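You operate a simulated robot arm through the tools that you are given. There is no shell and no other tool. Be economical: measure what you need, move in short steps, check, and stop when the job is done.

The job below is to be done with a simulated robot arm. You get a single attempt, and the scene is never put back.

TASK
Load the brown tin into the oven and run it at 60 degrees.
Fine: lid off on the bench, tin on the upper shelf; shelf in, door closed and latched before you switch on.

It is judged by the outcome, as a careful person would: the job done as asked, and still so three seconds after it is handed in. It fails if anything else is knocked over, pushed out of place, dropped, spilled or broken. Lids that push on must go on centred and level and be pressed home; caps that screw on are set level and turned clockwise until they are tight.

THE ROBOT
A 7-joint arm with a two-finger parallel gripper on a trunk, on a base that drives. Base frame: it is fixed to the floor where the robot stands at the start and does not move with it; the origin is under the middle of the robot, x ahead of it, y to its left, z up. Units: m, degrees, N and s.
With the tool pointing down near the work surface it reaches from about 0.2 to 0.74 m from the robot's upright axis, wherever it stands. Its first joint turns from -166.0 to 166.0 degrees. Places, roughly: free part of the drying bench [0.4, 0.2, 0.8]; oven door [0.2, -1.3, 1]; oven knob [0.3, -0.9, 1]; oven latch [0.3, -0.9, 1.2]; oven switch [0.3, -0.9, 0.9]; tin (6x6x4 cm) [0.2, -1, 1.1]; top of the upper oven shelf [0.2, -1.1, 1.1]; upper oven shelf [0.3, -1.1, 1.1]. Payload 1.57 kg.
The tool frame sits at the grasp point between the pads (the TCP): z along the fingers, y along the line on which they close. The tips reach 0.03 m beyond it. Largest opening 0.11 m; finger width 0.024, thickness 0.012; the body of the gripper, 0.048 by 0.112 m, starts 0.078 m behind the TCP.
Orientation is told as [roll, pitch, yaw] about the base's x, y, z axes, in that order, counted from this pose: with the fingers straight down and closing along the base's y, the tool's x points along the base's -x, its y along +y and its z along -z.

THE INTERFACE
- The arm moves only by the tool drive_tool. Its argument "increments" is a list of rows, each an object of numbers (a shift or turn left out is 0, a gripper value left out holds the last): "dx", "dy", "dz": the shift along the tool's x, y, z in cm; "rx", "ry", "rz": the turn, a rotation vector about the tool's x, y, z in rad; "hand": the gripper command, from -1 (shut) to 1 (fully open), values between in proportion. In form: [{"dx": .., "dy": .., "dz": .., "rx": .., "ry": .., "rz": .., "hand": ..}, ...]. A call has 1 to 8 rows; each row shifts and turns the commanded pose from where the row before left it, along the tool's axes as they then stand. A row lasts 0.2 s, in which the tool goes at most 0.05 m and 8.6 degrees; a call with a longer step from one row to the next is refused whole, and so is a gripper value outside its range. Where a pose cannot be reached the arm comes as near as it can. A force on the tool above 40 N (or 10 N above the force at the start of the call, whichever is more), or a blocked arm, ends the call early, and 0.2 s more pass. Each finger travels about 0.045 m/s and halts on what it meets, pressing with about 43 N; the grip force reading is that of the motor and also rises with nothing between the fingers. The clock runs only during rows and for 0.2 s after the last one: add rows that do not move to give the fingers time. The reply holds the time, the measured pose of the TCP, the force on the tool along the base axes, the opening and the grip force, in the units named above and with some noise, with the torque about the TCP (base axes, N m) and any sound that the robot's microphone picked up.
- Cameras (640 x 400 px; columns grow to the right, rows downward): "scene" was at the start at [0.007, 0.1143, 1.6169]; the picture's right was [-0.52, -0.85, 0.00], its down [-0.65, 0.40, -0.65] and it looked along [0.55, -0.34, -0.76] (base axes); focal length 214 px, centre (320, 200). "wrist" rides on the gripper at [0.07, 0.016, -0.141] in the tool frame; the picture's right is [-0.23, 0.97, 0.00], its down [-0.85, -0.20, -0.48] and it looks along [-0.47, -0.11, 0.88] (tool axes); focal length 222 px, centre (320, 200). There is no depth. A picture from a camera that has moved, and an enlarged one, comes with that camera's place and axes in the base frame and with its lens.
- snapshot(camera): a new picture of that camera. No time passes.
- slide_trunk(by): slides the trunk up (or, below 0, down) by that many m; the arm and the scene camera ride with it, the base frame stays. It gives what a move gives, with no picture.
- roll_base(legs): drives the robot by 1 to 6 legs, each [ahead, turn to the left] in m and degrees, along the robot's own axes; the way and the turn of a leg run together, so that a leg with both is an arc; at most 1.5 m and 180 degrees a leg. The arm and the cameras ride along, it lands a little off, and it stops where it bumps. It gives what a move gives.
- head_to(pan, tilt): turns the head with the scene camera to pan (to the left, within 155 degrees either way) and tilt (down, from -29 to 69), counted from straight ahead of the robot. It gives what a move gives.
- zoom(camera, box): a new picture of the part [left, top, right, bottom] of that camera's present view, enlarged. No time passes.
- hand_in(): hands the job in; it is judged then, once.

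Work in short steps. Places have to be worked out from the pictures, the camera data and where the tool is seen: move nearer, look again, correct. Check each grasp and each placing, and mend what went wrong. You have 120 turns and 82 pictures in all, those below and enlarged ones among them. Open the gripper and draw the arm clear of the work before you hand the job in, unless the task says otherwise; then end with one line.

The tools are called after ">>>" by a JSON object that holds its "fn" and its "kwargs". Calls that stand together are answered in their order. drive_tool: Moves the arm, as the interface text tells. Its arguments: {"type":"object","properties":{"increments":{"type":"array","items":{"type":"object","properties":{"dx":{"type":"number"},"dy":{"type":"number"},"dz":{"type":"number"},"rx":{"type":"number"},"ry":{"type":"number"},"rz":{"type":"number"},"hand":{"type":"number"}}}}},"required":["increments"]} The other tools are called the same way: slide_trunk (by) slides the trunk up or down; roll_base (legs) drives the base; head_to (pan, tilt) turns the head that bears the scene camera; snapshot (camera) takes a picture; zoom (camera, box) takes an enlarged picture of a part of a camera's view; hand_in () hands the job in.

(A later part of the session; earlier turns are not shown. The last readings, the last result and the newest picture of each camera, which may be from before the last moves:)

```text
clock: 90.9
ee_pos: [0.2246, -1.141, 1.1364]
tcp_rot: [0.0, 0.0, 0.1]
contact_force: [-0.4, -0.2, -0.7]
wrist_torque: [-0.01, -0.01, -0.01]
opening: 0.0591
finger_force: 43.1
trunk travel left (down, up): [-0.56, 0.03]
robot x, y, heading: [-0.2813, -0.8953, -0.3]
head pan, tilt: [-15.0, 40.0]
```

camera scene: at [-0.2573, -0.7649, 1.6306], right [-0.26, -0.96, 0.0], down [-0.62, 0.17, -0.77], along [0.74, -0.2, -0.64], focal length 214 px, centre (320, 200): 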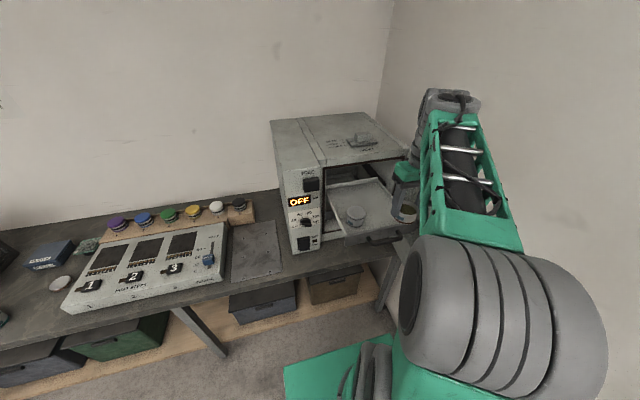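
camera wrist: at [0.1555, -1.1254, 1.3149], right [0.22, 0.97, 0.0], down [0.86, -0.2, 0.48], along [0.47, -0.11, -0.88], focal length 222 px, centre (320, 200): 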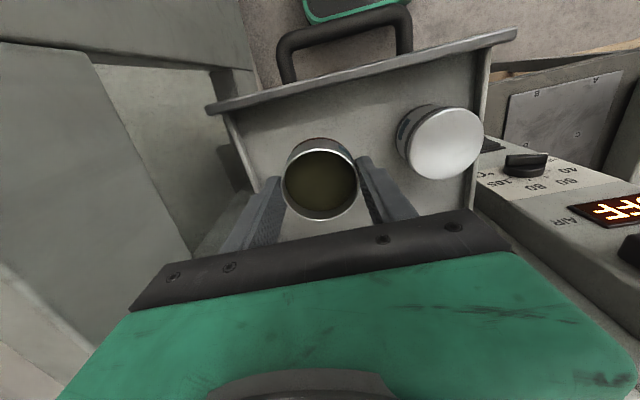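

>>> {"fn": "drive_tool", "kwargs": {"increments": [{"dz": 0.15}, {"dz": 0.15}, {"dz": 0.15}, {"dz": 0.15}, {}]}}

>>> {"fn": "zoom", "kwargs": {"camera": "scene", "box": [336, 170, 416, 230]}}

```text
clock: 92.1
ee_pos: [0.2252, -1.1422, 1.1301]
tcp_rot: [0.0, 0.0, 0.1]
contact_force: [0.3, -0.4, -1.0]
wrist_torque: [0.01, -0.02, -0.02]
opening: 0.0588
finger_force: 43.1
trunk travel left (down, up): [-0.56, 0.03]
robot x, y, heading: [-0.2796, -0.901, -0.3]
head pan, tilt: [-15.0, 40.0]
```

```text
6.67 times, centred on (376, 200) of scene
camera zoom: at [-0.2572, -0.7648, 1.6306], right [-0.26, -0.96, 0.0], down [-0.62, 0.17, -0.77], along [0.74, -0.2, -0.64], focal length 1430 px, centre (-53, 200)
```

zoom: 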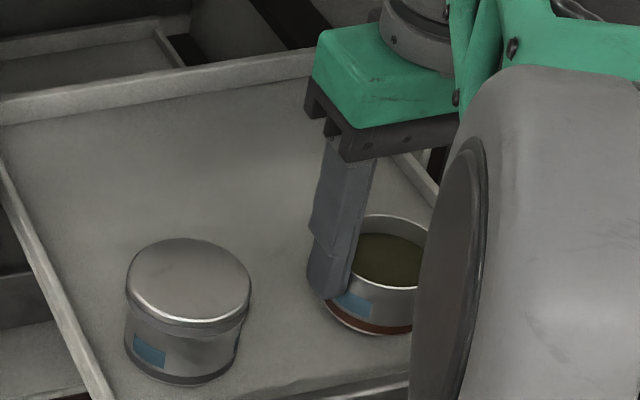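

Not yet down; a shadow gap remains. I keep lowering.

>>> {"fn": "drive_tool", "kwargs": {"increments": [{"dz": 0.15}, {"dz": 0.15}, {"dz": 0.15}, {"dz": 0.15}, {}]}}

```text
clock: 93.3
ee_pos: [0.225, -1.1421, 1.1248]
tcp_rot: [0.0, 0.0, 0.1]
contact_force: [-0.5, 0.7, -1.2]
wrist_torque: [0.04, -0.02, -0.01]
opening: 0.0587
finger_force: 42.4
trunk travel left (down, up): [-0.56, 0.03]
robot x, y, heading: [-0.2802, -0.8939, -0.4]
head pan, tilt: [-15.0, 40.0]
```

>>> {"fn": "drive_tool", "kwargs": {"increments": [{"dz": 0.15}, {"dz": 0.15}, {"dz": 0.15}, {"dz": 0.15}, {}]}}

```text
clock: 94.5
ee_pos: [0.2248, -1.1414, 1.118]
tcp_rot: [0.0, 0.0, 0.2]
contact_force: [0.0, 0.2, -0.8]
wrist_torque: [0.01, 0.05, 0.01]
opening: 0.059
finger_force: 42.7
trunk travel left (down, up): [-0.56, 0.03]
robot x, y, heading: [-0.2841, -0.8995, -0.1]
head pan, tilt: [-15.0, 40.0]
```

>>> {"fn": "drive_tool", "kwargs": {"increments": [{"dz": 0.15}, {"dz": 0.15}, {}]}}

>>> {"fn": "zoom", "kwargs": {"camera": "scene", "box": [336, 170, 416, 230]}}

```text
clock: 95.3
ee_pos: [0.2258, -1.1418, 1.1178]
tcp_rot: [-0.1, -0.2, 0.2]
contact_force: [-0.1, 0.3, 11.7]
wrist_torque: [0.15, 0.17, 0.04]
opening: 0.0588
finger_force: 43.0
trunk travel left (down, up): [-0.56, 0.03]
robot x, y, heading: [-0.2818, -0.8978, -0.2]
head pan, tilt: [-15.0, 40.0]
```

```text
6.67 times, centred on (376, 200) of scene
camera zoom: at [-0.2581, -0.7643, 1.6307], right [-0.26, -0.96, 0.0], down [-0.62, 0.17, -0.77], along [0.74, -0.2, -0.64], focal length 1430 px, centre (-53, 200)
```

zoom: 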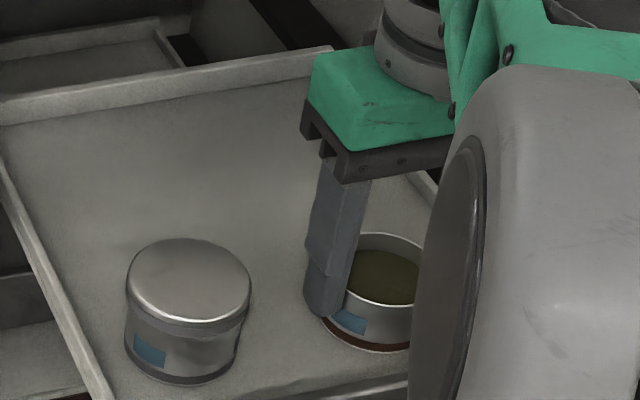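

Touchdown with ~12 N at bottom z≈1.073. I ease up a hair, open the fingers slightly and check clearance.

>>> {"fn": "drive_tool", "kwargs": {"increments": [{"dz": -0.1}, {"hand": 0.3}, {}, {}, {}]}}

>>> {"fn": "snapshot", "kwargs": {"camera": "wrist"}}

```text
clock: 96.5
ee_pos: [0.225, -1.1404, 1.1173]
tcp_rot: [-0.1, 0.1, 0.2]
contact_force: [-0.6, -0.1, -0.7]
wrist_torque: [-0.03, 0.0, -0.01]
opening: 0.0712
finger_force: 0.1
trunk travel left (down, up): [-0.56, 0.03]
robot x, y, heading: [-0.2819, -0.8988, -0.1]
head pan, tilt: [-15.0, 40.0]
```

```text
45 pictures are left
camera wrist: at [0.1552, -1.1259, 1.2569], right [0.23, 0.97, 0.0], down [0.86, -0.2, 0.48], along [0.47, -0.11, -0.88], focal length 222 px, centre (320, 200)
```

wrist: 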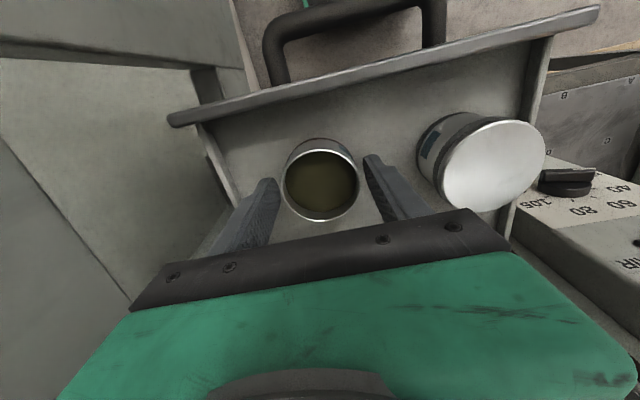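

Released cleanly. I rise straight up.

>>> {"fn": "drive_tool", "kwargs": {"increments": [{"dz": -0.5}, {"dz": -1.5}, {"dz": -2.5}, {"dz": -3}, {"dz": -3}, {"dz": -2.5}, {"dz": -1}, {}]}}

>>> {"fn": "drive_tool", "kwargs": {"increments": [{"dx": 0.8}, {"dx": 2}, {"dx": 3.5}, {"dx": 4}, {"dx": 4}, {"dx": 3.5}, {"dx": 2}, {"dx": 0.8}]}}

>>> {"fn": "snapshot", "kwargs": {"camera": "wrist"}}

>>> {"fn": "snapshot", "kwargs": {"camera": "scene"}}

```text
clock: 98.3
ee_pos: [0.2257, -1.1412, 1.2578]
tcp_rot: [0.0, 0.0, 0.1]
contact_force: [-0.1, -0.4, -0.1]
wrist_torque: [0.01, -0.01, -0.03]
opening: 0.0715
finger_force: 0.1
trunk travel left (down, up): [-0.56, 0.03]
robot x, y, heading: [-0.279, -0.8978, -0.2]
head pan, tilt: [-15.0, 40.0]
```

```text
clock: 100.1
ee_pos: [0.0187, -1.1419, 1.2571]
tcp_rot: [0.0, 0.0, 0.3]
contact_force: [0.5, 0.5, 0.6]
wrist_torque: [-0.02, 0.01, 0.0]
opening: 0.0714
finger_force: 0.0
trunk travel left (down, up): [-0.56, 0.03]
robot x, y, heading: [-0.2803, -0.8997, -0.2]
head pan, tilt: [-15.0, 40.0]
```

```text
44 pictures are left
camera wrist: at [-0.051, -1.1263, 1.3965], right [0.22, 0.97, 0.0], down [0.86, -0.2, 0.48], along [0.47, -0.11, -0.88], focal length 222 px, centre (320, 200)
```

wrist: 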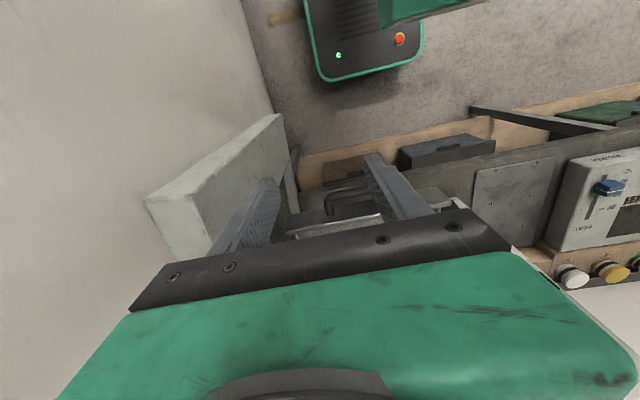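

```text
43 pictures are left
camera scene: at [-0.2574, -0.7647, 1.6305], right [-0.26, -0.96, 0.0], down [-0.62, 0.17, -0.77], along [0.74, -0.2, -0.64], focal length 214 px, centre (320, 200)
```

scene: 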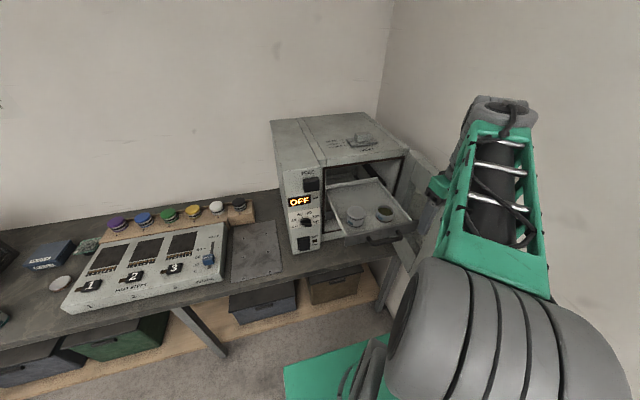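

Both tins stand on the shelf. For pushing the shelf and working the front panel I want the fingers horizontal (+x); I back the base 0.2 m, reach forward again and start pitching the tool.

>>> {"fn": "roll_base", "kwargs": {"legs": [[-0.2, 0]]}}

>>> {"fn": "drive_tool", "kwargs": {"increments": [{"dx": -0.8, "dy": 0.5}, {"dx": -2, "dy": 1}, {"dx": -3, "dy": 1}, {"dx": -3, "dy": 1}, {"dx": -3, "dy": 1}, {"dx": -2, "dy": 0.5}, {"dx": -0.8}, {"hand": -1}]}}

>>> {"fn": "drive_tool", "kwargs": {"increments": [{"ry": -0.05}, {"ry": -0.1}, {"ry": -0.12}, {"ry": -0.12}, {"ry": -0.12}, {"ry": -0.12}, {"ry": -0.1}, {"ry": -0.05}]}}

>>> {"fn": "drive_tool", "kwargs": {"increments": [{"ry": -0.05}, {"ry": -0.1}, {"ry": -0.12}, {"ry": -0.12}, {"ry": -0.12}, {"ry": -0.12}, {"ry": -0.1}, {"ry": -0.06}]}}

>>> {"fn": "snapshot", "kwargs": {"camera": "scene"}}

```text
clock: 101.7
ee_pos: [-0.1812, -1.1411, 1.2559]
tcp_rot: [-0.1, -0.1, 0.0]
contact_force: [-0.7, 0.4, 0.9]
wrist_torque: [-0.01, -0.04, -0.02]
opening: 0.0716
finger_force: 0.0
trunk travel left (down, up): [-0.56, 0.03]
robot x, y, heading: [-0.4805, -0.8938, -0.3]
head pan, tilt: [-15.0, 40.0]
```

```text
clock: 103.5
ee_pos: [-0.0334, -1.0917, 1.2574]
tcp_rot: [0.1, -0.1, 0.0]
contact_force: [-0.1, 0.5, 0.0]
wrist_torque: [0.01, 0.02, -0.04]
opening: 0.0374
finger_force: 0.0
trunk travel left (down, up): [-0.56, 0.03]
robot x, y, heading: [-0.4826, -0.8966, -0.2]
head pan, tilt: [-15.0, 40.0]
```

```text
clock: 105.3
ee_pos: [-0.096, -1.0712, 1.3834]
tcp_rot: [1.3, -43.0, 1.8]
contact_force: [-0.1, 0.2, 0.6]
wrist_torque: [0.02, 0.03, 0.01]
opening: 0.0001
finger_force: 21.4
out of reach, approached as far as the arm can: row 1, 2, 5, 6, 7, 8
trunk travel left (down, up): [-0.56, 0.03]
robot x, y, heading: [-0.4824, -0.8936, -0.7]
head pan, tilt: [-15.0, 40.0]
```

```text
clock: 107.3
ee_pos: [-0.1024, -1.0481, 1.4031]
tcp_rot: [0.4, -46.3, 5.3]
contact_force: [0.2, 0.1, 0.0]
wrist_torque: [0.01, 0.05, -0.01]
opening: 0.0002
finger_force: 20.9
out of reach, approached as far as the arm can: row 1, 2, 3, 4, 5, 6, 7, 8
trunk travel left (down, up): [-0.56, 0.03]
robot x, y, heading: [-0.4816, -0.8948, -0.5]
head pan, tilt: [-15.0, 40.0]
stopped in row 8: the arm was blocked; the commanded pose is now the measured one
```

```text
42 pictures are left
camera scene: at [-0.4562, -0.7636, 1.6305], right [-0.27, -0.96, 0.0], down [-0.62, 0.17, -0.77], along [0.74, -0.2, -0.64], focal length 214 px, centre (320, 200)
```

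scene: 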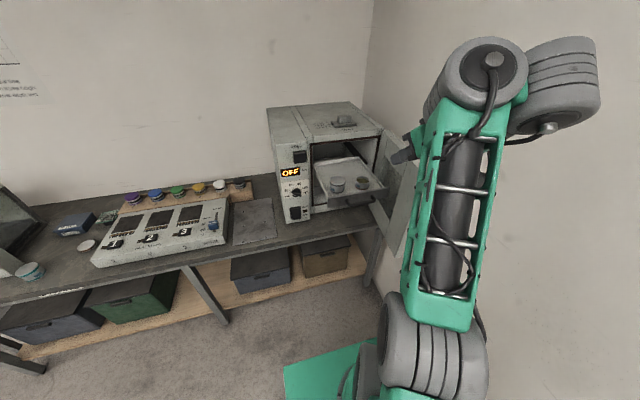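

The wrist runs out at about 45° because the shoulder is high. I back up slightly and lower the trunk 0.3 m so the forearm is flatter.

>>> {"fn": "roll_base", "kwargs": {"legs": [[-0.12, 0]]}}

>>> {"fn": "slide_trunk", "kwargs": {"by": -0.3}}

>>> {"fn": "drive_tool", "kwargs": {"increments": [{"dz": 0.7, "dx": -0.7}, {"dz": 1.5, "dx": -1.5}, {"dz": 1.5, "dx": -1.5}, {"dz": 1.5, "dx": -1.5, "ry": -0.05}, {"dz": 1.5, "dx": -1.5, "ry": -0.1}, {"ry": -0.1}, {"ry": -0.1}, {"ry": -0.05}]}}

>>> {"fn": "snapshot", "kwargs": {"camera": "scene"}}

```text
clock: 108.5
ee_pos: [-0.2232, -1.0476, 1.404]
tcp_rot: [0.5, -46.4, 5.3]
contact_force: [-0.3, -0.2, 0.2]
wrist_torque: [0.0, 0.0, 0.04]
opening: 0.0
finger_force: 21.3
trunk travel left (down, up): [-0.56, 0.03]
robot x, y, heading: [-0.598, -0.8968, -0.6]
head pan, tilt: [-15.0, 40.0]
```

```text
clock: 111.5
ee_pos: [-0.2169, -1.0479, 1.101]
tcp_rot: [0.6, -46.0, 5.3]
contact_force: [0.3, -0.1, -0.2]
wrist_torque: [-0.01, 0.01, -0.02]
opening: 0.0001
finger_force: 21.4
trunk travel left (down, up): [-0.26, 0.33]
robot x, y, heading: [-0.6007, -0.8957, -0.3]
head pan, tilt: [-15.0, 40.0]
```

```text
clock: 113.3
ee_pos: [-0.1993, -1.0334, 1.1808]
tcp_rot: [0.9, -51.0, 5.3]
contact_force: [0.1, -0.2, -0.1]
wrist_torque: [-0.01, -0.01, -0.01]
opening: 0.0
finger_force: 21.0
out of reach, approached as far as the arm can: row 1, 2, 3, 4, 5, 6, 7
trunk travel left (down, up): [-0.26, 0.33]
robot x, y, heading: [-0.6037, -0.8963, -0.6]
head pan, tilt: [-15.0, 40.0]
```

```text
41 pictures are left
camera scene: at [-0.5765, -0.7628, 1.3306], right [-0.27, -0.96, 0.0], down [-0.62, 0.17, -0.77], along [0.74, -0.2, -0.64], focal length 214 px, centre (320, 200)
```

scene: 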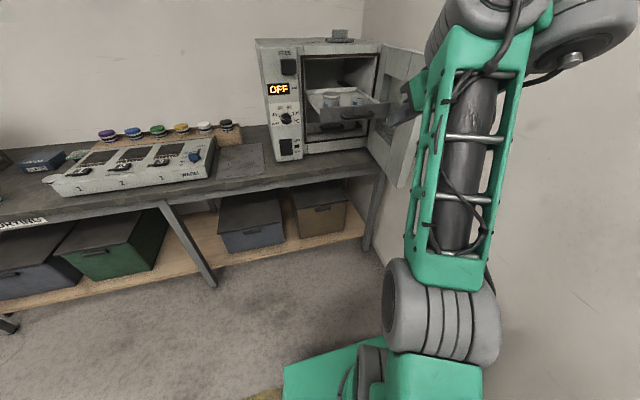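

Elbow-up geometry limits the pitch; the arm must sit lower still and stretch further out. I lower the trunk fully and raise/extend the tool.

>>> {"fn": "drive_tool", "kwargs": {"increments": [{"ry": 0.1}, {"ry": 0.1}, {}]}}

>>> {"fn": "slide_trunk", "kwargs": {"by": -0.26}}

>>> {"fn": "drive_tool", "kwargs": {"increments": [{"dx": -1}, {"dx": -2}, {"dx": -3}, {"dx": -3}, {"dx": -3}, {"dx": -3}, {"dx": -2}, {"dx": -1}]}}

>>> {"fn": "snapshot", "kwargs": {"camera": "scene"}}

```text
clock: 114.1
ee_pos: [-0.1984, -1.0333, 1.1819]
tcp_rot: [0.5, -42.3, 5.4]
contact_force: [0.5, 0.0, 0.3]
wrist_torque: [0.02, -0.01, -0.03]
opening: 0.0
finger_force: 21.2
trunk travel left (down, up): [-0.26, 0.33]
robot x, y, heading: [-0.6008, -0.8974, -0.4]
head pan, tilt: [-15.0, 40.0]
```

```text
clock: 116.8
ee_pos: [-0.1991, -1.0337, 0.9213]
tcp_rot: [0.7, -42.4, 5.3]
contact_force: [-0.7, 0.1, 0.1]
wrist_torque: [-0.01, -0.01, 0.0]
opening: 0.0004
finger_force: 21.6
trunk travel left (down, up): [0.0, 0.59]
robot x, y, heading: [-0.6015, -0.8916, -0.5]
head pan, tilt: [-15.0, 40.0]
```

```text
clock: 118.6
ee_pos: [-0.0899, -1.0146, 1.004]
tcp_rot: [0.7, -42.2, 5.4]
contact_force: [0.0, -0.5, -0.8]
wrist_torque: [-0.01, 0.0, 0.01]
opening: 0.0
finger_force: 21.5
out of reach, approached as far as the arm can: row 6, 7, 8
trunk travel left (down, up): [0.0, 0.59]
robot x, y, heading: [-0.5993, -0.8975, -0.6]
head pan, tilt: [-15.0, 40.0]
```

```text
40 pictures are left
camera scene: at [-0.5765, -0.7628, 1.0705], right [-0.27, -0.96, 0.0], down [-0.62, 0.17, -0.77], along [0.74, -0.2, -0.64], focal length 214 px, centre (320, 200)
```

scene: 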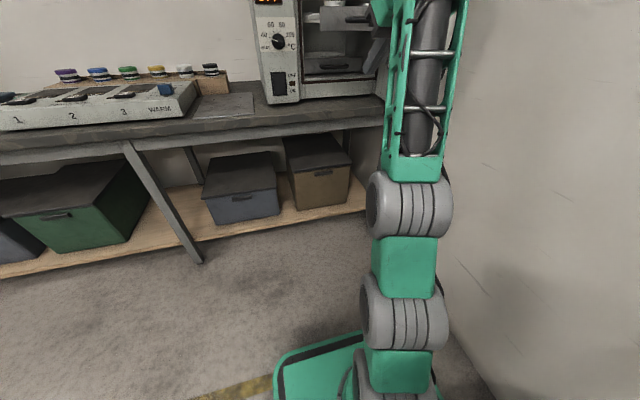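

Still limited. I back the base 0.2 m and test whether stretching farther out frees the pitch.

>>> {"fn": "roll_base", "kwargs": {"legs": [[-0.2, 0]]}}

>>> {"fn": "drive_tool", "kwargs": {"increments": [{"dx": -0.6, "dz": 0.5}, {"dx": -1.5, "dz": 1.3}, {"dx": -2.2, "dz": 2}, {"dx": -2.2, "dz": 2}, {"dx": -2.2, "dz": 2}, {"dx": -1.5, "dz": 1.3}, {"dx": -0.6, "dz": 0.5}, {}]}}

>>> {"fn": "drive_tool", "kwargs": {"increments": [{"ry": -0.05}, {"ry": -0.1}, {"ry": -0.12}, {"ry": -0.12}, {"ry": -0.12}, {"ry": -0.1}, {"ry": -0.05}, {}]}}

```text
clock: 119.8
ee_pos: [-0.1801, -1.0165, 1.009]
tcp_rot: [0.2, -43.2, 5.4]
contact_force: [0.1, -0.3, -0.5]
wrist_torque: [-0.02, -0.01, -0.05]
opening: 0.0002
finger_force: 21.6
trunk travel left (down, up): [0.0, 0.59]
robot x, y, heading: [-0.6898, -0.8997, -0.6]
head pan, tilt: [-15.0, 40.0]
stopped in leg 1: the robot was blocked; the commanded pose is now the measured one
```

```text
clock: 121.6
ee_pos: [-0.1035, -1.0201, 0.9592]
tcp_rot: [0.3, -42.9, 5.4]
contact_force: [0.1, -0.2, -0.3]
wrist_torque: [0.01, 0.03, 0.02]
opening: 0.0003
finger_force: 21.4
out of reach, approached as far as the arm can: row 1, 2, 3, 4, 5, 6, 7
trunk travel left (down, up): [0.0, 0.59]
robot x, y, heading: [-0.6851, -0.8958, -0.4]
head pan, tilt: [-15.0, 40.0]
```

```text
clock: 123.4
ee_pos: [-0.0918, -1.0246, 0.9572]
tcp_rot: [1.0, -56.9, 4.7]
contact_force: [1.0, -0.1, 0.4]
wrist_torque: [0.0, -0.01, 0.0]
opening: 0.0
finger_force: 21.5
out of reach, approached as far as the arm can: row 3, 4, 5, 6
trunk travel left (down, up): [0.0, 0.59]
robot x, y, heading: [-0.686, -0.8948, -0.6]
head pan, tilt: [-15.0, 40.0]
```

The base bumped something behind; I edge forward a little, and try a lower, further-stretched pose (relative to the trunk) to gain pitch.

>>> {"fn": "roll_base", "kwargs": {"legs": [[0.03, 0]]}}

>>> {"fn": "drive_tool", "kwargs": {"increments": [{"dz": 1}, {"dz": 2}, {"dz": 2}, {"dz": 2}, {"dz": 1}, {"ry": -0.05}, {"ry": -0.1}, {"ry": -0.1}]}}

>>> {"fn": "drive_tool", "kwargs": {"increments": [{"ry": -0.1}, {"ry": -0.1}, {"ry": -0.1}, {"ry": -0.1}, {"ry": -0.1}, {}]}}

>>> {"fn": "head_to", "kwargs": {"pan": -15, "tilt": 10}}

>>> {"fn": "snapshot", "kwargs": {"camera": "scene"}}

```text
clock: 124.2
ee_pos: [-0.0609, -1.0242, 0.9585]
tcp_rot: [1.1, -56.8, 4.7]
contact_force: [0.0, -0.1, -0.2]
wrist_torque: [0.0, -0.01, -0.02]
opening: 0.0
finger_force: 21.0
trunk travel left (down, up): [0.0, 0.59]
robot x, y, heading: [-0.6557, -0.8999, -0.5]
head pan, tilt: [-15.0, 40.0]
```

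```text
clock: 126.0
ee_pos: [-0.0319, -1.0158, 0.9246]
tcp_rot: [1.1, -55.7, 4.7]
contact_force: [-0.3, 0.1, 0.3]
wrist_torque: [0.02, 0.01, -0.02]
opening: 0.0
finger_force: 21.4
out of reach, approached as far as the arm can: row 2, 3, 4, 5, 6, 7, 8
trunk travel left (down, up): [0.0, 0.59]
robot x, y, heading: [-0.6542, -0.8916, -0.5]
head pan, tilt: [-15.0, 40.0]
```

```text
clock: 127.5
ee_pos: [-0.0318, -1.0163, 0.924]
tcp_rot: [1.2, -55.8, 4.8]
contact_force: [0.2, -0.2, 0.2]
wrist_torque: [0.0, 0.04, -0.02]
opening: 0.0001
finger_force: 21.0
out of reach, approached as far as the arm can: row 1, 2, 3, 4, 5
trunk travel left (down, up): [0.0, 0.59]
robot x, y, heading: [-0.6567, -0.8933, -0.5]
head pan, tilt: [-15.0, 40.0]
```

```text
clock: 128.4
ee_pos: [-0.0316, -1.0169, 0.9244]
tcp_rot: [1.1, -55.7, 4.7]
contact_force: [-0.8, -0.5, -0.6]
wrist_torque: [0.01, -0.03, 0.01]
opening: 0.0
finger_force: 22.0
trunk travel left (down, up): [0.0, 0.59]
robot x, y, heading: [-0.6548, -0.8998, -0.7]
head pan, tilt: [-15.0, 10.0]
```

```text
39 pictures are left
camera scene: at [-0.6235, -0.7661, 1.1182], right [-0.27, -0.96, 0.0], down [-0.17, 0.05, -0.98], along [0.95, -0.27, -0.17], focal length 214 px, centre (320, 200)
```

scene: 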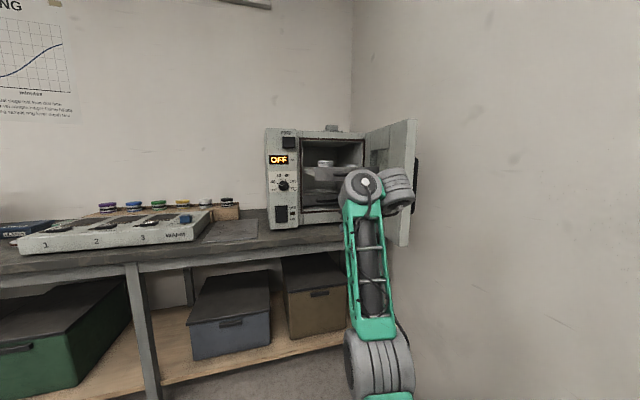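

Direct forward-pointing is limited by the wrist; a sideways wrist (arm extended along -y, hand turned to +x) should work. First I bring the tool back upright and raise the trunk.

>>> {"fn": "drive_tool", "kwargs": {"increments": [{"ry": 0.1}, {"ry": 0.13}, {"ry": 0.14}, {"ry": 0.14}, {"ry": 0.14}, {"ry": 0.14}, {"ry": 0.1}, {"ry": 0.08}]}}

>>> {"fn": "slide_trunk", "kwargs": {"by": 0.35}}

>>> {"fn": "head_to", "kwargs": {"pan": -155, "tilt": 40}}

>>> {"fn": "snapshot", "kwargs": {"camera": "scene"}}

```text
clock: 129.4
ee_pos: [-0.052, -1.0199, 0.8948]
tcp_rot: [-0.2, -30.5, 6.0]
contact_force: [19.7, -8.9, -11.5]
wrist_torque: [0.56, 0.07, 0.93]
opening: 0.0
finger_force: 21.3
out of reach, approached as far as the arm can: row 3, 4
trunk travel left (down, up): [0.0, 0.59]
robot x, y, heading: [-0.6542, -0.8919, -0.8]
head pan, tilt: [-15.0, 10.0]
stopped in row 4: the force on the tool passed its limit (the readings are from after the stop); the commanded pose is now the measured one
```

```text
clock: 130.4
ee_pos: [-0.0523, -1.0184, 0.9543]
tcp_rot: [-0.1, -30.2, 6.0]
contact_force: [13.9, -7.9, -8.4]
wrist_torque: [0.53, -0.02, 0.85]
opening: 0.0003
finger_force: 21.1
trunk travel left (down, up): [-0.062, 0.528]
robot x, y, heading: [-0.6541, -0.8963, -0.8]
head pan, tilt: [-15.0, 10.0]
stopped: the force on the tool passed its limit (the readings are from after the stop); the commanded pose is now the measured one
```

```text
clock: 132.7
ee_pos: [-0.0516, -1.0205, 0.9567]
tcp_rot: [-0.2, -30.3, 6.1]
contact_force: [24.9, -15.1, -16.0]
wrist_torque: [1.1, -0.35, 1.89]
opening: 0.0002
finger_force: 20.8
trunk travel left (down, up): [-0.062, 0.528]
robot x, y, heading: [-0.654, -0.8943, -0.8]
head pan, tilt: [-154.7, 40.0]
```

```text
38 pictures are left
camera scene: at [-0.7902, -0.7765, 1.1321], right [-0.42, 0.91, 0.0], down [0.58, 0.27, -0.77], along [-0.7, -0.32, -0.64], focal length 214 px, centre (320, 200)
```

scene: 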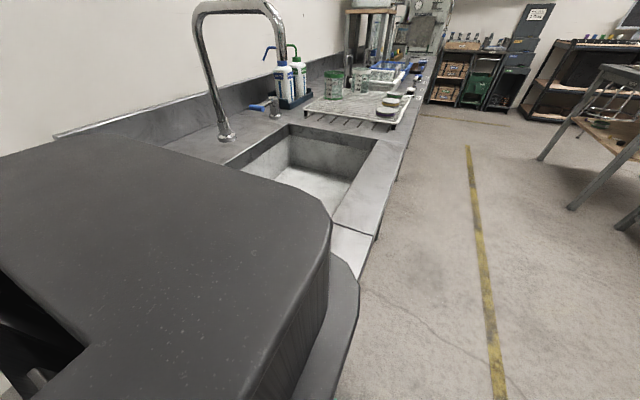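

The hand is pressing against something, probably its own forearm. I back out: pitch slightly forward, then draw the tool inwards.

>>> {"fn": "drive_tool", "kwargs": {"increments": [{"ry": -0.05}, {"ry": -0.08}, {"ry": -0.08}, {}]}}

>>> {"fn": "snapshot", "kwargs": {"camera": "wrist"}}

```text
clock: 133.0
ee_pos: [-0.0506, -1.02, 0.9587]
tcp_rot: [-0.4, -31.0, 5.9]
contact_force: [15.6, -7.2, -9.1]
wrist_torque: [0.54, 0.04, 0.91]
opening: 0.0
finger_force: 21.0
trunk travel left (down, up): [-0.062, 0.528]
robot x, y, heading: [-0.6544, -0.8951, -0.7]
head pan, tilt: [-154.7, 40.0]
stopped in row 1: the force on the tool passed its limit (the readings are from after the stop); the commanded pose is now the measured one
```

```text
37 pictures are left
camera wrist: at [-0.1842, -1.017, 1.0407], right [0.09, 0.99, 0.11], down [0.5, -0.14, 0.85], along [0.86, -0.02, -0.51], focal length 222 px, centre (320, 200)
```

wrist: 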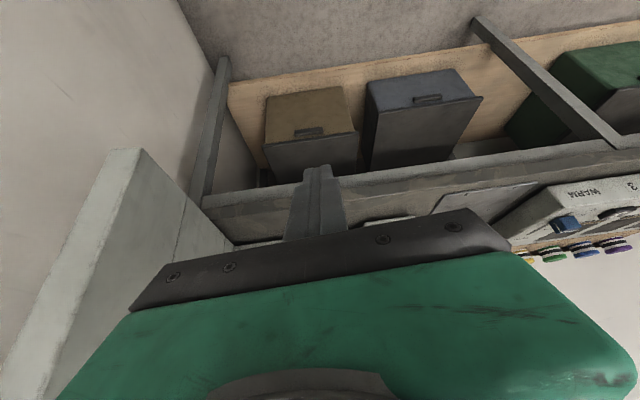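

Nothing around it: it is self-contact. I ease the tool along the force direction (forward/down).

>>> {"fn": "drive_tool", "kwargs": {"increments": [{"dx": -0.3, "dz": 0.5, "dy": -0.3}, {"dx": -0.5, "dz": 0.8, "dy": -0.3}, {"dx": -0.5, "dz": 1}, {}]}}

```text
clock: 134.0
ee_pos: [-0.0326, -1.0232, 0.939]
tcp_rot: [-0.2, -30.9, 6.0]
contact_force: [0.2, 0.6, -0.9]
wrist_torque: [-0.01, 0.01, -0.03]
opening: 0.0002
finger_force: 20.7
out of reach, approached as far as the arm can: row 3
trunk travel left (down, up): [-0.062, 0.528]
robot x, y, heading: [-0.6585, -0.8971, -0.8]
head pan, tilt: [-154.7, 40.0]
```

Free now. Raise the trunk, then bring the tool down and upright.

>>> {"fn": "slide_trunk", "kwargs": {"by": 0.4}}

>>> {"fn": "drive_tool", "kwargs": {"increments": [{"dz": 1}, {"dz": 1.5}, {"dz": 2}, {"dz": 2}, {"ry": 0.05}, {"ry": 0.08}, {"ry": 0.08}, {"ry": 0.05}]}}

>>> {"fn": "drive_tool", "kwargs": {"increments": [{"dx": 1}, {"dx": 2}, {"dx": 2, "ry": 0.05}, {"dx": 2, "ry": 0.08}, {"dx": 2, "ry": 0.08}, {"dx": 1, "ry": 0.05}, {}]}}

```text
clock: 137.8
ee_pos: [-0.0323, -1.0218, 1.3393]
tcp_rot: [-0.3, -30.9, 6.0]
contact_force: [0.1, -1.1, 0.4]
wrist_torque: [0.02, 0.0, 0.0]
opening: 0.0
finger_force: 21.4
trunk travel left (down, up): [-0.462, 0.128]
robot x, y, heading: [-0.6529, -0.8932, -0.9]
head pan, tilt: [-154.7, 40.0]
```

```text
clock: 139.6
ee_pos: [-0.0244, -1.0224, 1.2657]
tcp_rot: [-0.4, -16.0, 6.0]
contact_force: [-0.5, 0.0, 0.7]
wrist_torque: [0.03, 0.01, 0.02]
opening: 0.0
finger_force: 21.4
out of reach, approached as far as the arm can: row 6, 7, 8
trunk travel left (down, up): [-0.462, 0.128]
robot x, y, heading: [-0.6598, -0.901, -0.6]
head pan, tilt: [-154.7, 40.0]
```

```text
clock: 141.2
ee_pos: [-0.1213, -1.0338, 1.2427]
tcp_rot: [-0.2, -1.2, 5.9]
contact_force: [0.1, 0.1, 0.6]
wrist_torque: [0.01, -0.02, 0.01]
opening: 0.0
finger_force: 20.7
trunk travel left (down, up): [-0.462, 0.128]
robot x, y, heading: [-0.6582, -0.894, -1.1]
head pan, tilt: [-154.7, 40.0]
```

Tool upright again. Now I roll forward 0.15 m, and look at the shelf front to push it in with tilted closed fingers.

>>> {"fn": "roll_base", "kwargs": {"legs": [[0.15, 1]]}}

>>> {"fn": "head_to", "kwargs": {"pan": -15, "tilt": 28}}

>>> {"fn": "zoom", "kwargs": {"camera": "scene", "box": [230, 80, 470, 280]}}

```text
clock: 142.6
ee_pos: [0.0306, -1.0249, 1.2417]
tcp_rot: [-0.2, -1.1, 6.8]
contact_force: [-1.1, 0.3, -0.5]
wrist_torque: [0.01, 0.01, 0.05]
opening: 0.0002
finger_force: 20.8
trunk travel left (down, up): [-0.462, 0.128]
robot x, y, heading: [-0.507, -0.8996, 0.1]
head pan, tilt: [-154.7, 40.0]
```

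```text
clock: 144.8
ee_pos: [0.03, -1.025, 1.2427]
tcp_rot: [-0.3, -1.2, 6.8]
contact_force: [0.4, 0.3, -0.1]
wrist_torque: [-0.01, 0.02, -0.04]
opening: 0.0001
finger_force: 21.5
trunk travel left (down, up): [-0.462, 0.128]
robot x, y, heading: [-0.5081, -0.896, 0.7]
head pan, tilt: [-15.0, 28.0]
```

```text
2.00 times, centred on (350, 180) of scene
camera zoom: at [-0.4787, -0.7656, 1.5506], right [-0.25, -0.97, 0.0], down [-0.45, 0.12, -0.88], along [0.85, -0.22, -0.47], focal length 429 px, centre (260, 240)
```

zoom: 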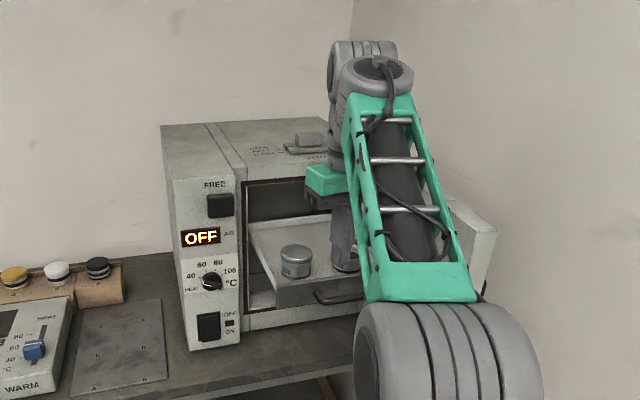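

The shelf handle bar is at z≈1.075, x≈0.11, centred y≈-1.09. I straighten the tool, move to y=-1.09 in front of the handle and lower so the vertical closed fingers cross the bar.

>>> {"fn": "drive_tool", "kwargs": {"increments": [{"rz": 0.06, "ry": 0.02}, {"rz": 0.06, "dy": -0.5}, {"dy": -1.5}, {"dy": -2}, {"dy": -1.6}, {"dy": -0.6, "dz": 1}, {"dz": 2}, {"dz": 3}]}}

>>> {"fn": "drive_tool", "kwargs": {"increments": [{"dz": 3}, {"dz": 3}, {"dz": 2.5}, {"dz": 1}, {}]}}

>>> {"fn": "snapshot", "kwargs": {"camera": "wrist"}}

>>> {"fn": "zoom", "kwargs": {"camera": "scene", "box": [290, 160, 450, 260]}}

```text
clock: 146.6
ee_pos: [0.0301, -1.0865, 1.1826]
tcp_rot: [-0.2, 0.0, 0.1]
contact_force: [0.7, 0.5, -0.6]
wrist_torque: [0.03, 0.0, 0.0]
opening: 0.0
finger_force: 21.7
trunk travel left (down, up): [-0.462, 0.128]
robot x, y, heading: [-0.5053, -0.8989, 0.6]
head pan, tilt: [-15.0, 28.0]
```

```text
clock: 147.8
ee_pos: [0.0305, -1.0876, 1.0886]
tcp_rot: [-0.2, -0.2, -0.1]
contact_force: [0.5, 0.5, -0.4]
wrist_torque: [0.0, 0.01, 0.0]
opening: 0.0
finger_force: 21.9
trunk travel left (down, up): [-0.462, 0.128]
robot x, y, heading: [-0.5055, -0.8988, 0.3]
head pan, tilt: [-15.0, 28.0]
```

```text
35 pictures are left
camera wrist: at [-0.0394, -1.0705, 1.2276], right [0.23, 0.97, 0.0], down [0.85, -0.2, 0.48], along [0.47, -0.11, -0.88], focal length 222 px, centre (320, 200)
```

wrist: 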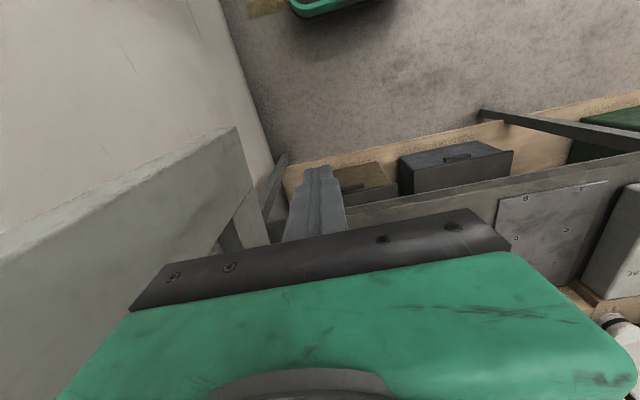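

```text
4.00 times, centred on (370, 210) of scene
camera zoom: at [-0.4787, -0.7657, 1.5506], right [-0.25, -0.97, 0.0], down [-0.45, 0.12, -0.88], along [0.85, -0.22, -0.47], focal length 858 px, centre (120, 160)
```

zoom: 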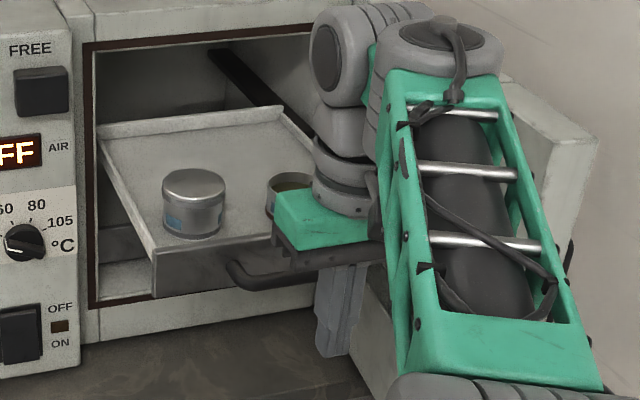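

Fingers stand in front of the handle bar. To have reach for the whole push I retract the arm 18 cm and bring the base 18 cm forward.

>>> {"fn": "drive_tool", "kwargs": {"increments": [{"dx": 1}, {"dx": 2.5}, {"dx": 3.5}, {"dx": 4}, {"dx": 3.5}, {"dx": 2.5}, {"dx": 1}, {}]}}

>>> {"fn": "roll_base", "kwargs": {"legs": [[0.18, 0]]}}

>>> {"fn": "drive_tool", "kwargs": {"increments": [{"dx": -0.5}, {"dx": -1}, {"dx": -1}, {"dx": -1}, {"dx": -1}, {"dx": -1}, {"dx": -1}, {"dx": -1}]}}

```text
clock: 149.6
ee_pos: [-0.1498, -1.0879, 1.0879]
tcp_rot: [-0.2, 0.0, 0.1]
contact_force: [-0.8, 0.5, 0.4]
wrist_torque: [0.03, 0.02, -0.02]
opening: 0.0
finger_force: 21.4
trunk travel left (down, up): [-0.462, 0.128]
robot x, y, heading: [-0.5048, -0.8987, 0.2]
head pan, tilt: [-15.0, 28.0]
```

```text
clock: 151.1
ee_pos: [0.0313, -1.0888, 1.0864]
tcp_rot: [-0.2, 0.1, -0.1]
contact_force: [-0.5, 0.1, 0.2]
wrist_torque: [0.0, 0.0, -0.01]
opening: 0.0
finger_force: 21.3
trunk travel left (down, up): [-0.462, 0.128]
robot x, y, heading: [-0.3245, -0.8944, 0.4]
head pan, tilt: [-15.0, 28.0]
```

```text
clock: 152.9
ee_pos: [0.1082, -1.0872, 1.0888]
tcp_rot: [-0.1, -0.1, 0.0]
contact_force: [0.6, -0.1, 0.1]
wrist_torque: [-0.02, 0.01, 0.04]
opening: 0.0
finger_force: 21.5
trunk travel left (down, up): [-0.462, 0.128]
robot x, y, heading: [-0.3242, -0.897, 0.3]
head pan, tilt: [-15.0, 28.0]
```

>>> {"fn": "snapshot", "kwargs": {"camera": "wrist"}}

>>> {"fn": "zoom", "kwargs": {"camera": "scene", "box": [270, 160, 470, 285]}}

```text
33 pictures are left
camera wrist: at [0.038, -1.0713, 1.2273], right [0.23, 0.97, 0.0], down [0.85, -0.2, 0.48], along [0.47, -0.11, -0.88], focal length 222 px, centre (320, 200)
```

wrist: 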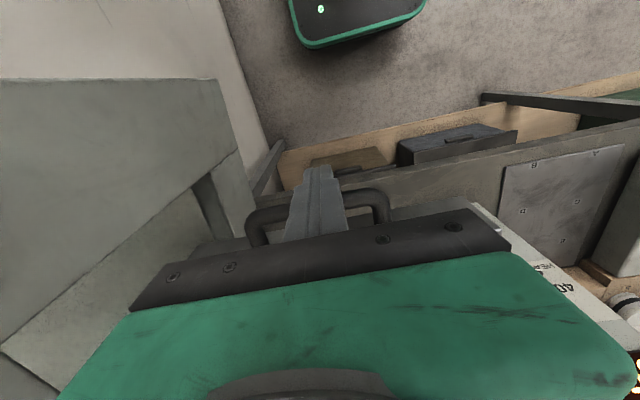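

```text
3.20 times, centred on (370, 222) of scene
camera zoom: at [-0.2973, -0.7646, 1.5506], right [-0.25, -0.97, 0.0], down [-0.45, 0.12, -0.88], along [0.85, -0.22, -0.47], focal length 686 px, centre (160, 128)
```

zoom: 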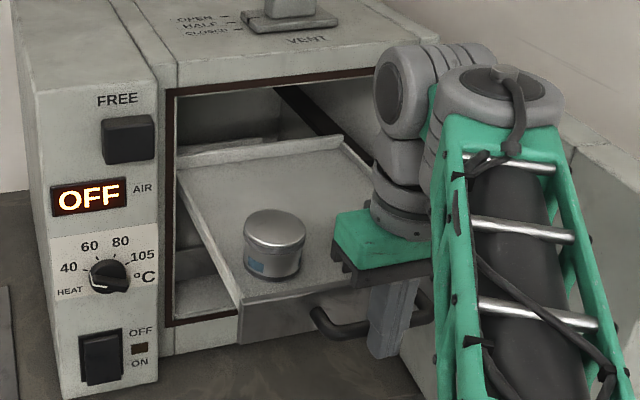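

The bar is just ahead of the fingers, centred. I push on slowly.

>>> {"fn": "drive_tool", "kwargs": {"increments": [{"dx": -0.8}, {"dx": -0.8}, {"dx": -0.8}, {"dx": -0.8}, {"dx": -0.8}, {"dx": -0.8}, {"dx": -0.8}, {"dx": -0.8}]}}

>>> {"fn": "zoom", "kwargs": {"camera": "scene", "box": [270, 160, 470, 285]}}

```text
clock: 154.7
ee_pos: [0.171, -1.0865, 1.0892]
tcp_rot: [-0.2, -0.1, -0.1]
contact_force: [0.0, 0.2, -0.3]
wrist_torque: [-0.01, 0.01, 0.04]
opening: 0.0
finger_force: 21.6
trunk travel left (down, up): [-0.462, 0.128]
robot x, y, heading: [-0.3253, -0.8956, 0.3]
head pan, tilt: [-15.0, 28.0]
```

```text
3.20 times, centred on (370, 222) of scene
camera zoom: at [-0.2973, -0.7647, 1.5507], right [-0.25, -0.97, 0.0], down [-0.45, 0.12, -0.88], along [0.85, -0.22, -0.47], focal length 686 px, centre (160, 128)
```

zoom: 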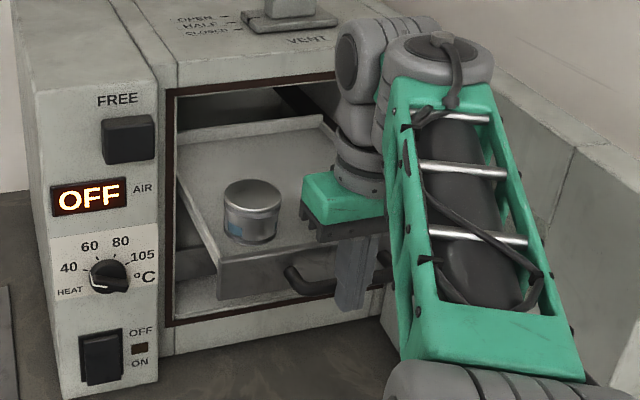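

Shelf slides easily. I continue the push to TCP x≈0.26.

>>> {"fn": "drive_tool", "kwargs": {"increments": [{"dx": -0.8}, {"dx": -1.2}, {"dx": -1.2}, {"dx": -1.2}, {"dx": -1.2}, {"dx": -1.2}, {"dx": -1.2}, {"dx": -0.8}]}}

>>> {"fn": "zoom", "kwargs": {"camera": "scene", "box": [270, 160, 470, 285]}}

```text
clock: 156.5
ee_pos: [0.2587, -1.0879, 1.0878]
tcp_rot: [-0.1, -0.1, -0.1]
contact_force: [-0.3, 0.2, -0.9]
wrist_torque: [0.02, 0.0, -0.04]
opening: 0.0001
finger_force: 21.8
trunk travel left (down, up): [-0.462, 0.128]
robot x, y, heading: [-0.3254, -0.8985, 0.5]
head pan, tilt: [-15.0, 28.0]
```

```text
3.20 times, centred on (370, 222) of scene
camera zoom: at [-0.2973, -0.7647, 1.5506], right [-0.25, -0.97, 0.0], down [-0.45, 0.12, -0.88], along [0.85, -0.22, -0.47], focal length 686 px, centre (160, 128)
```

zoom: 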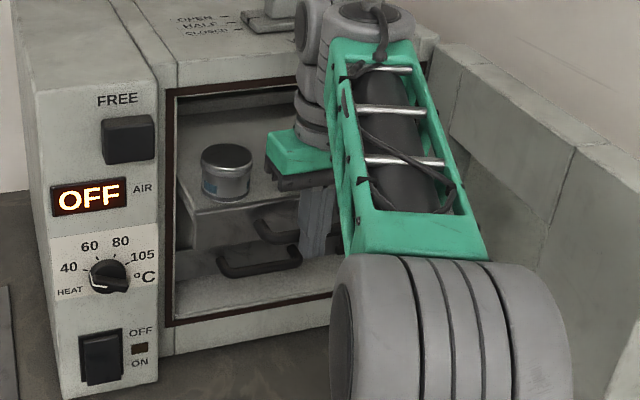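

Nearly in; the wrist would meet the oven's top edge next, so I back off 4 cm and tilt the fingers forward for the last part.

>>> {"fn": "drive_tool", "kwargs": {"increments": [{"dx": 1}, {"dx": 1.5}, {"dx": 1.5}, {"ry": -0.06}, {"ry": -0.1}, {"ry": -0.1}, {"ry": -0.1}, {"ry": -0.08}]}}

>>> {"fn": "drive_tool", "kwargs": {"increments": [{"ry": -0.06}, {"ry": -0.1}, {"ry": -0.1}, {"ry": -0.08}, {"ry": -0.05}, {}]}}

>>> {"fn": "snapshot", "kwargs": {"camera": "wrist"}}

```text
clock: 158.3
ee_pos: [0.2198, -1.0879, 1.0881]
tcp_rot: [-0.2, -25.3, 0.0]
contact_force: [0.6, -0.2, 0.4]
wrist_torque: [0.02, -0.01, -0.01]
opening: 0.0
finger_force: 21.8
trunk travel left (down, up): [-0.462, 0.128]
robot x, y, heading: [-0.3253, -0.8963, 0.4]
head pan, tilt: [-15.0, 28.0]
```

```text
clock: 159.7
ee_pos: [0.2194, -1.0866, 1.0888]
tcp_rot: [-0.3, -47.7, 0.3]
contact_force: [0.4, -0.2, -0.6]
wrist_torque: [0.0, 0.01, 0.01]
opening: 0.0
finger_force: 21.7
trunk travel left (down, up): [-0.462, 0.128]
robot x, y, heading: [-0.322, -0.8955, 0.2]
head pan, tilt: [-15.0, 28.0]
```

```text
29 pictures are left
camera wrist: at [0.0679, -1.0711, 1.1301], right [0.15, 0.97, 0.16], down [0.22, -0.2, 0.96], along [0.96, -0.11, -0.25], focal length 222 px, centre (320, 200)
```

wrist: 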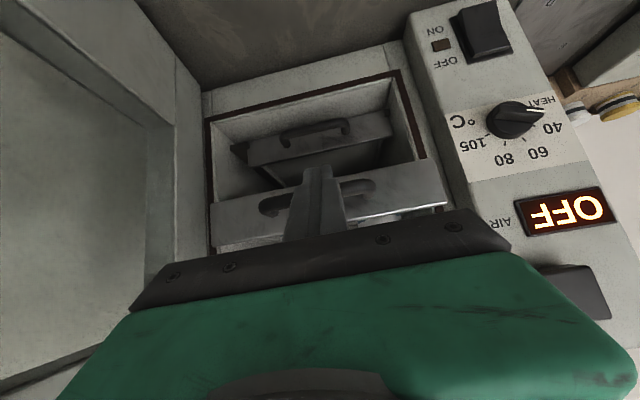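

Good: 48° tilt works here, and I see the upper handle under the fingers and the lower shelf recessed. I push the shelf home along +x.

>>> {"fn": "drive_tool", "kwargs": {"increments": [{"dz": 0.9, "dx": -0.81}, {"dz": 0.9, "dx": -0.81}, {"dz": 0.9, "dx": -0.81}, {"dz": 0.9, "dx": -0.81}, {"dz": 0.9, "dx": -0.81}, {"dz": 0.9, "dx": -0.81}, {"dz": 0.9, "dx": -0.81}, {}]}}

>>> {"fn": "snapshot", "kwargs": {"camera": "wrist"}}

```text
clock: 161.5
ee_pos: [0.3038, -1.0878, 1.0882]
tcp_rot: [-0.3, -47.4, 0.2]
contact_force: [-0.6, -0.1, 0.6]
wrist_torque: [-0.03, 0.02, 0.01]
opening: 0.0002
finger_force: 21.2
trunk travel left (down, up): [-0.462, 0.128]
robot x, y, heading: [-0.3243, -0.8956, 0.3]
head pan, tilt: [-15.0, 28.0]
```

```text
28 pictures are left
camera wrist: at [0.1531, -1.0711, 1.1294], right [0.15, 0.97, 0.16], down [0.22, -0.2, 0.95], along [0.96, -0.11, -0.25], focal length 222 px, centre (320, 200)
```

wrist: 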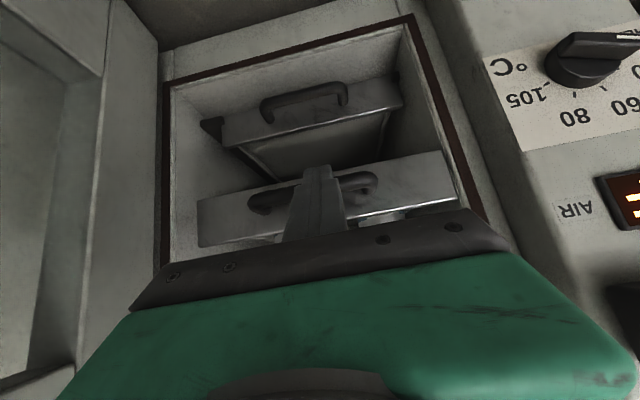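

>>> {"fn": "drive_tool", "kwargs": {"increments": [{"dz": 0.6, "dx": -0.54}, {"dz": 0.6, "dx": -0.54}, {"dz": 0.6, "dx": -0.54}, {"dz": 0.6, "dx": -0.54}, {"dz": 0.6, "dx": -0.54}, {"dz": 0.6, "dx": -0.54}, {"dz": 0.6, "dx": -0.54}, {}]}}

```text
clock: 163.3
ee_pos: [0.361, -1.0876, 1.0866]
tcp_rot: [-0.2, -47.5, 0.2]
contact_force: [0.3, -0.6, 0.1]
wrist_torque: [-0.01, 0.05, -0.02]
opening: 0.0
finger_force: 21.2
trunk travel left (down, up): [-0.462, 0.128]
robot x, y, heading: [-0.3247, -0.8979, 0.5]
head pan, tilt: [-15.0, 28.0]
```

>>> {"fn": "snapshot", "kwargs": {"camera": "wrist"}}

```text
27 pictures are left
camera wrist: at [0.2091, -1.071, 1.1285], right [0.15, 0.97, 0.16], down [0.22, -0.2, 0.95], along [0.96, -0.11, -0.25], focal length 222 px, centre (320, 200)
```

wrist: 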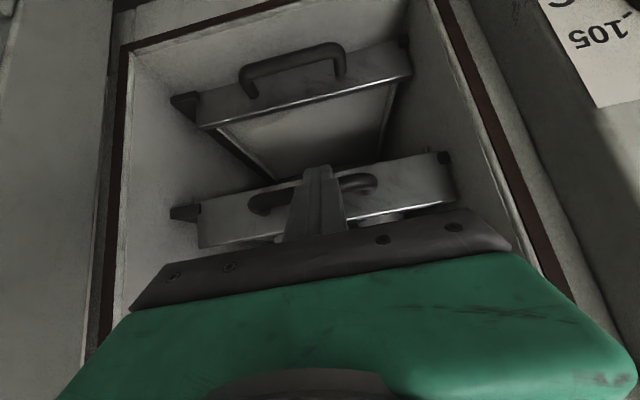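

Almost level with the lower shelf. I push on until the stop.

>>> {"fn": "drive_tool", "kwargs": {"increments": [{"dz": 0.3, "dx": -0.27}, {"dz": 0.3, "dx": -0.27}, {"dz": 0.3, "dx": -0.27}, {"dz": 0.3, "dx": -0.27}, {"dz": 0.3, "dx": -0.27}, {"dz": 0.3, "dx": -0.27}, {}]}}

```text
clock: 164.1
ee_pos: [0.366, -1.0872, 1.0876]
tcp_rot: [-0.3, -47.3, 0.0]
contact_force: [-27.1, 6.1, 7.3]
wrist_torque: [0.35, 0.05, 0.06]
opening: 0.0004
finger_force: 21.2
trunk travel left (down, up): [-0.462, 0.128]
robot x, y, heading: [-0.3259, -0.895, 0.2]
head pan, tilt: [-15.0, 28.0]
stopped in row 4: the force on the tool passed its limit (the readings are from after the stop); the commanded pose is now the measured one
```

Hard stop reached: the shelf is home. I back straight out and take a look.

>>> {"fn": "drive_tool", "kwargs": {"increments": [{"dz": -0.6, "dx": 0.54}, {"dz": -1.5, "dx": 1.35}, {"dz": -2, "dx": 1.8}, {"dz": -2, "dx": 1.8}, {"dz": -2, "dx": 1.8}, {"dz": -2, "dx": 1.8}, {"dz": -1, "dx": 0.9}, {}]}}

>>> {"fn": "snapshot", "kwargs": {"camera": "wrist"}}

>>> {"fn": "zoom", "kwargs": {"camera": "scene", "box": [230, 100, 470, 250]}}

```text
clock: 165.9
ee_pos: [0.2194, -1.0876, 1.0851]
tcp_rot: [-0.2, -47.0, 0.1]
contact_force: [1.0, 0.7, -0.1]
wrist_torque: [0.01, 0.0, -0.02]
opening: 0.0
finger_force: 21.2
trunk travel left (down, up): [-0.462, 0.128]
robot x, y, heading: [-0.3264, -0.8906, 0.1]
head pan, tilt: [-15.0, 28.0]
```

```text
26 pictures are left
camera wrist: at [0.0691, -1.0721, 1.1301], right [0.16, 0.97, 0.16], down [0.23, -0.2, 0.95], along [0.96, -0.11, -0.26], focal length 222 px, centre (320, 200)
```

wrist: 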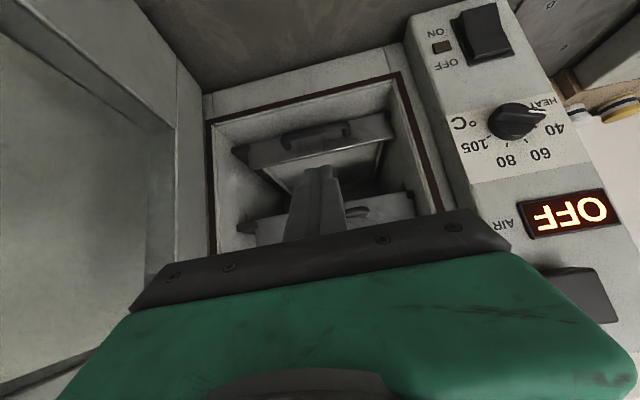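

```text
2.67 times, centred on (350, 175) of scene
camera zoom: at [-0.2979, -0.7646, 1.5506], right [-0.25, -0.97, 0.0], down [-0.45, 0.12, -0.88], along [0.85, -0.22, -0.47], focal length 572 px, centre (240, 267)
```

zoom: 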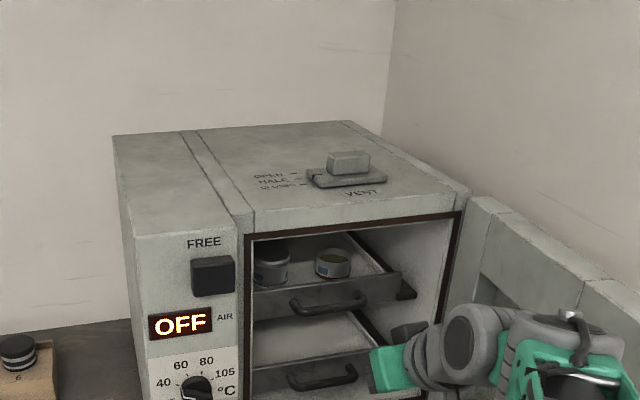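

Shelf in, both tins upright. Now the door: I look at it.

>>> {"fn": "head_to", "kwargs": {"pan": -38, "tilt": 25}}

>>> {"fn": "snapshot", "kwargs": {"camera": "scene"}}

```text
clock: 166.8
ee_pos: [0.2199, -1.0883, 1.0861]
tcp_rot: [-0.2, -47.1, 0.0]
contact_force: [1.0, 0.9, -0.4]
wrist_torque: [-0.03, 0.01, 0.02]
opening: 0.0
finger_force: 21.0
trunk travel left (down, up): [-0.462, 0.128]
robot x, y, heading: [-0.3224, -0.8941, 0.3]
head pan, tilt: [-38.0, 25.0]
```

```text
24 pictures are left
camera scene: at [-0.3131, -0.7978, 1.5554], right [-0.61, -0.79, 0.0], down [-0.33, 0.26, -0.91], along [0.72, -0.55, -0.42], focal length 214 px, centre (320, 200)
```

scene: 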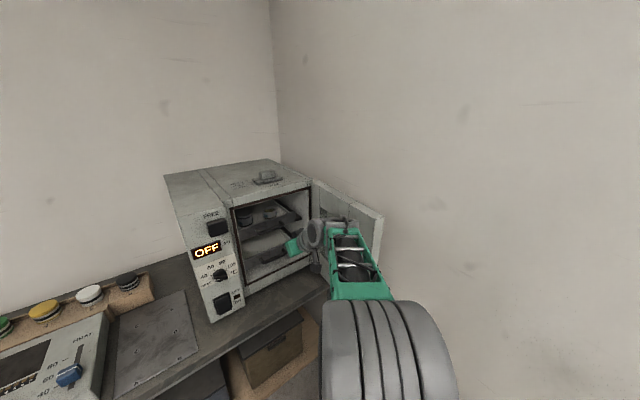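

>>> {"fn": "zoom", "kwargs": {"camera": "scene", "box": [290, 165, 402, 235]}}

```text
5.71 times, centred on (346, 200) of scene
camera zoom: at [-0.3131, -0.7978, 1.5554], right [-0.61, -0.79, 0.0], down [-0.33, 0.26, -0.91], along [0.72, -0.55, -0.42], focal length 1226 px, centre (171, 200)
```

zoom: 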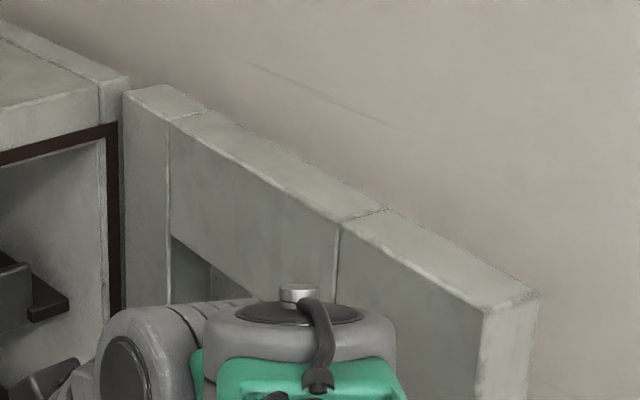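

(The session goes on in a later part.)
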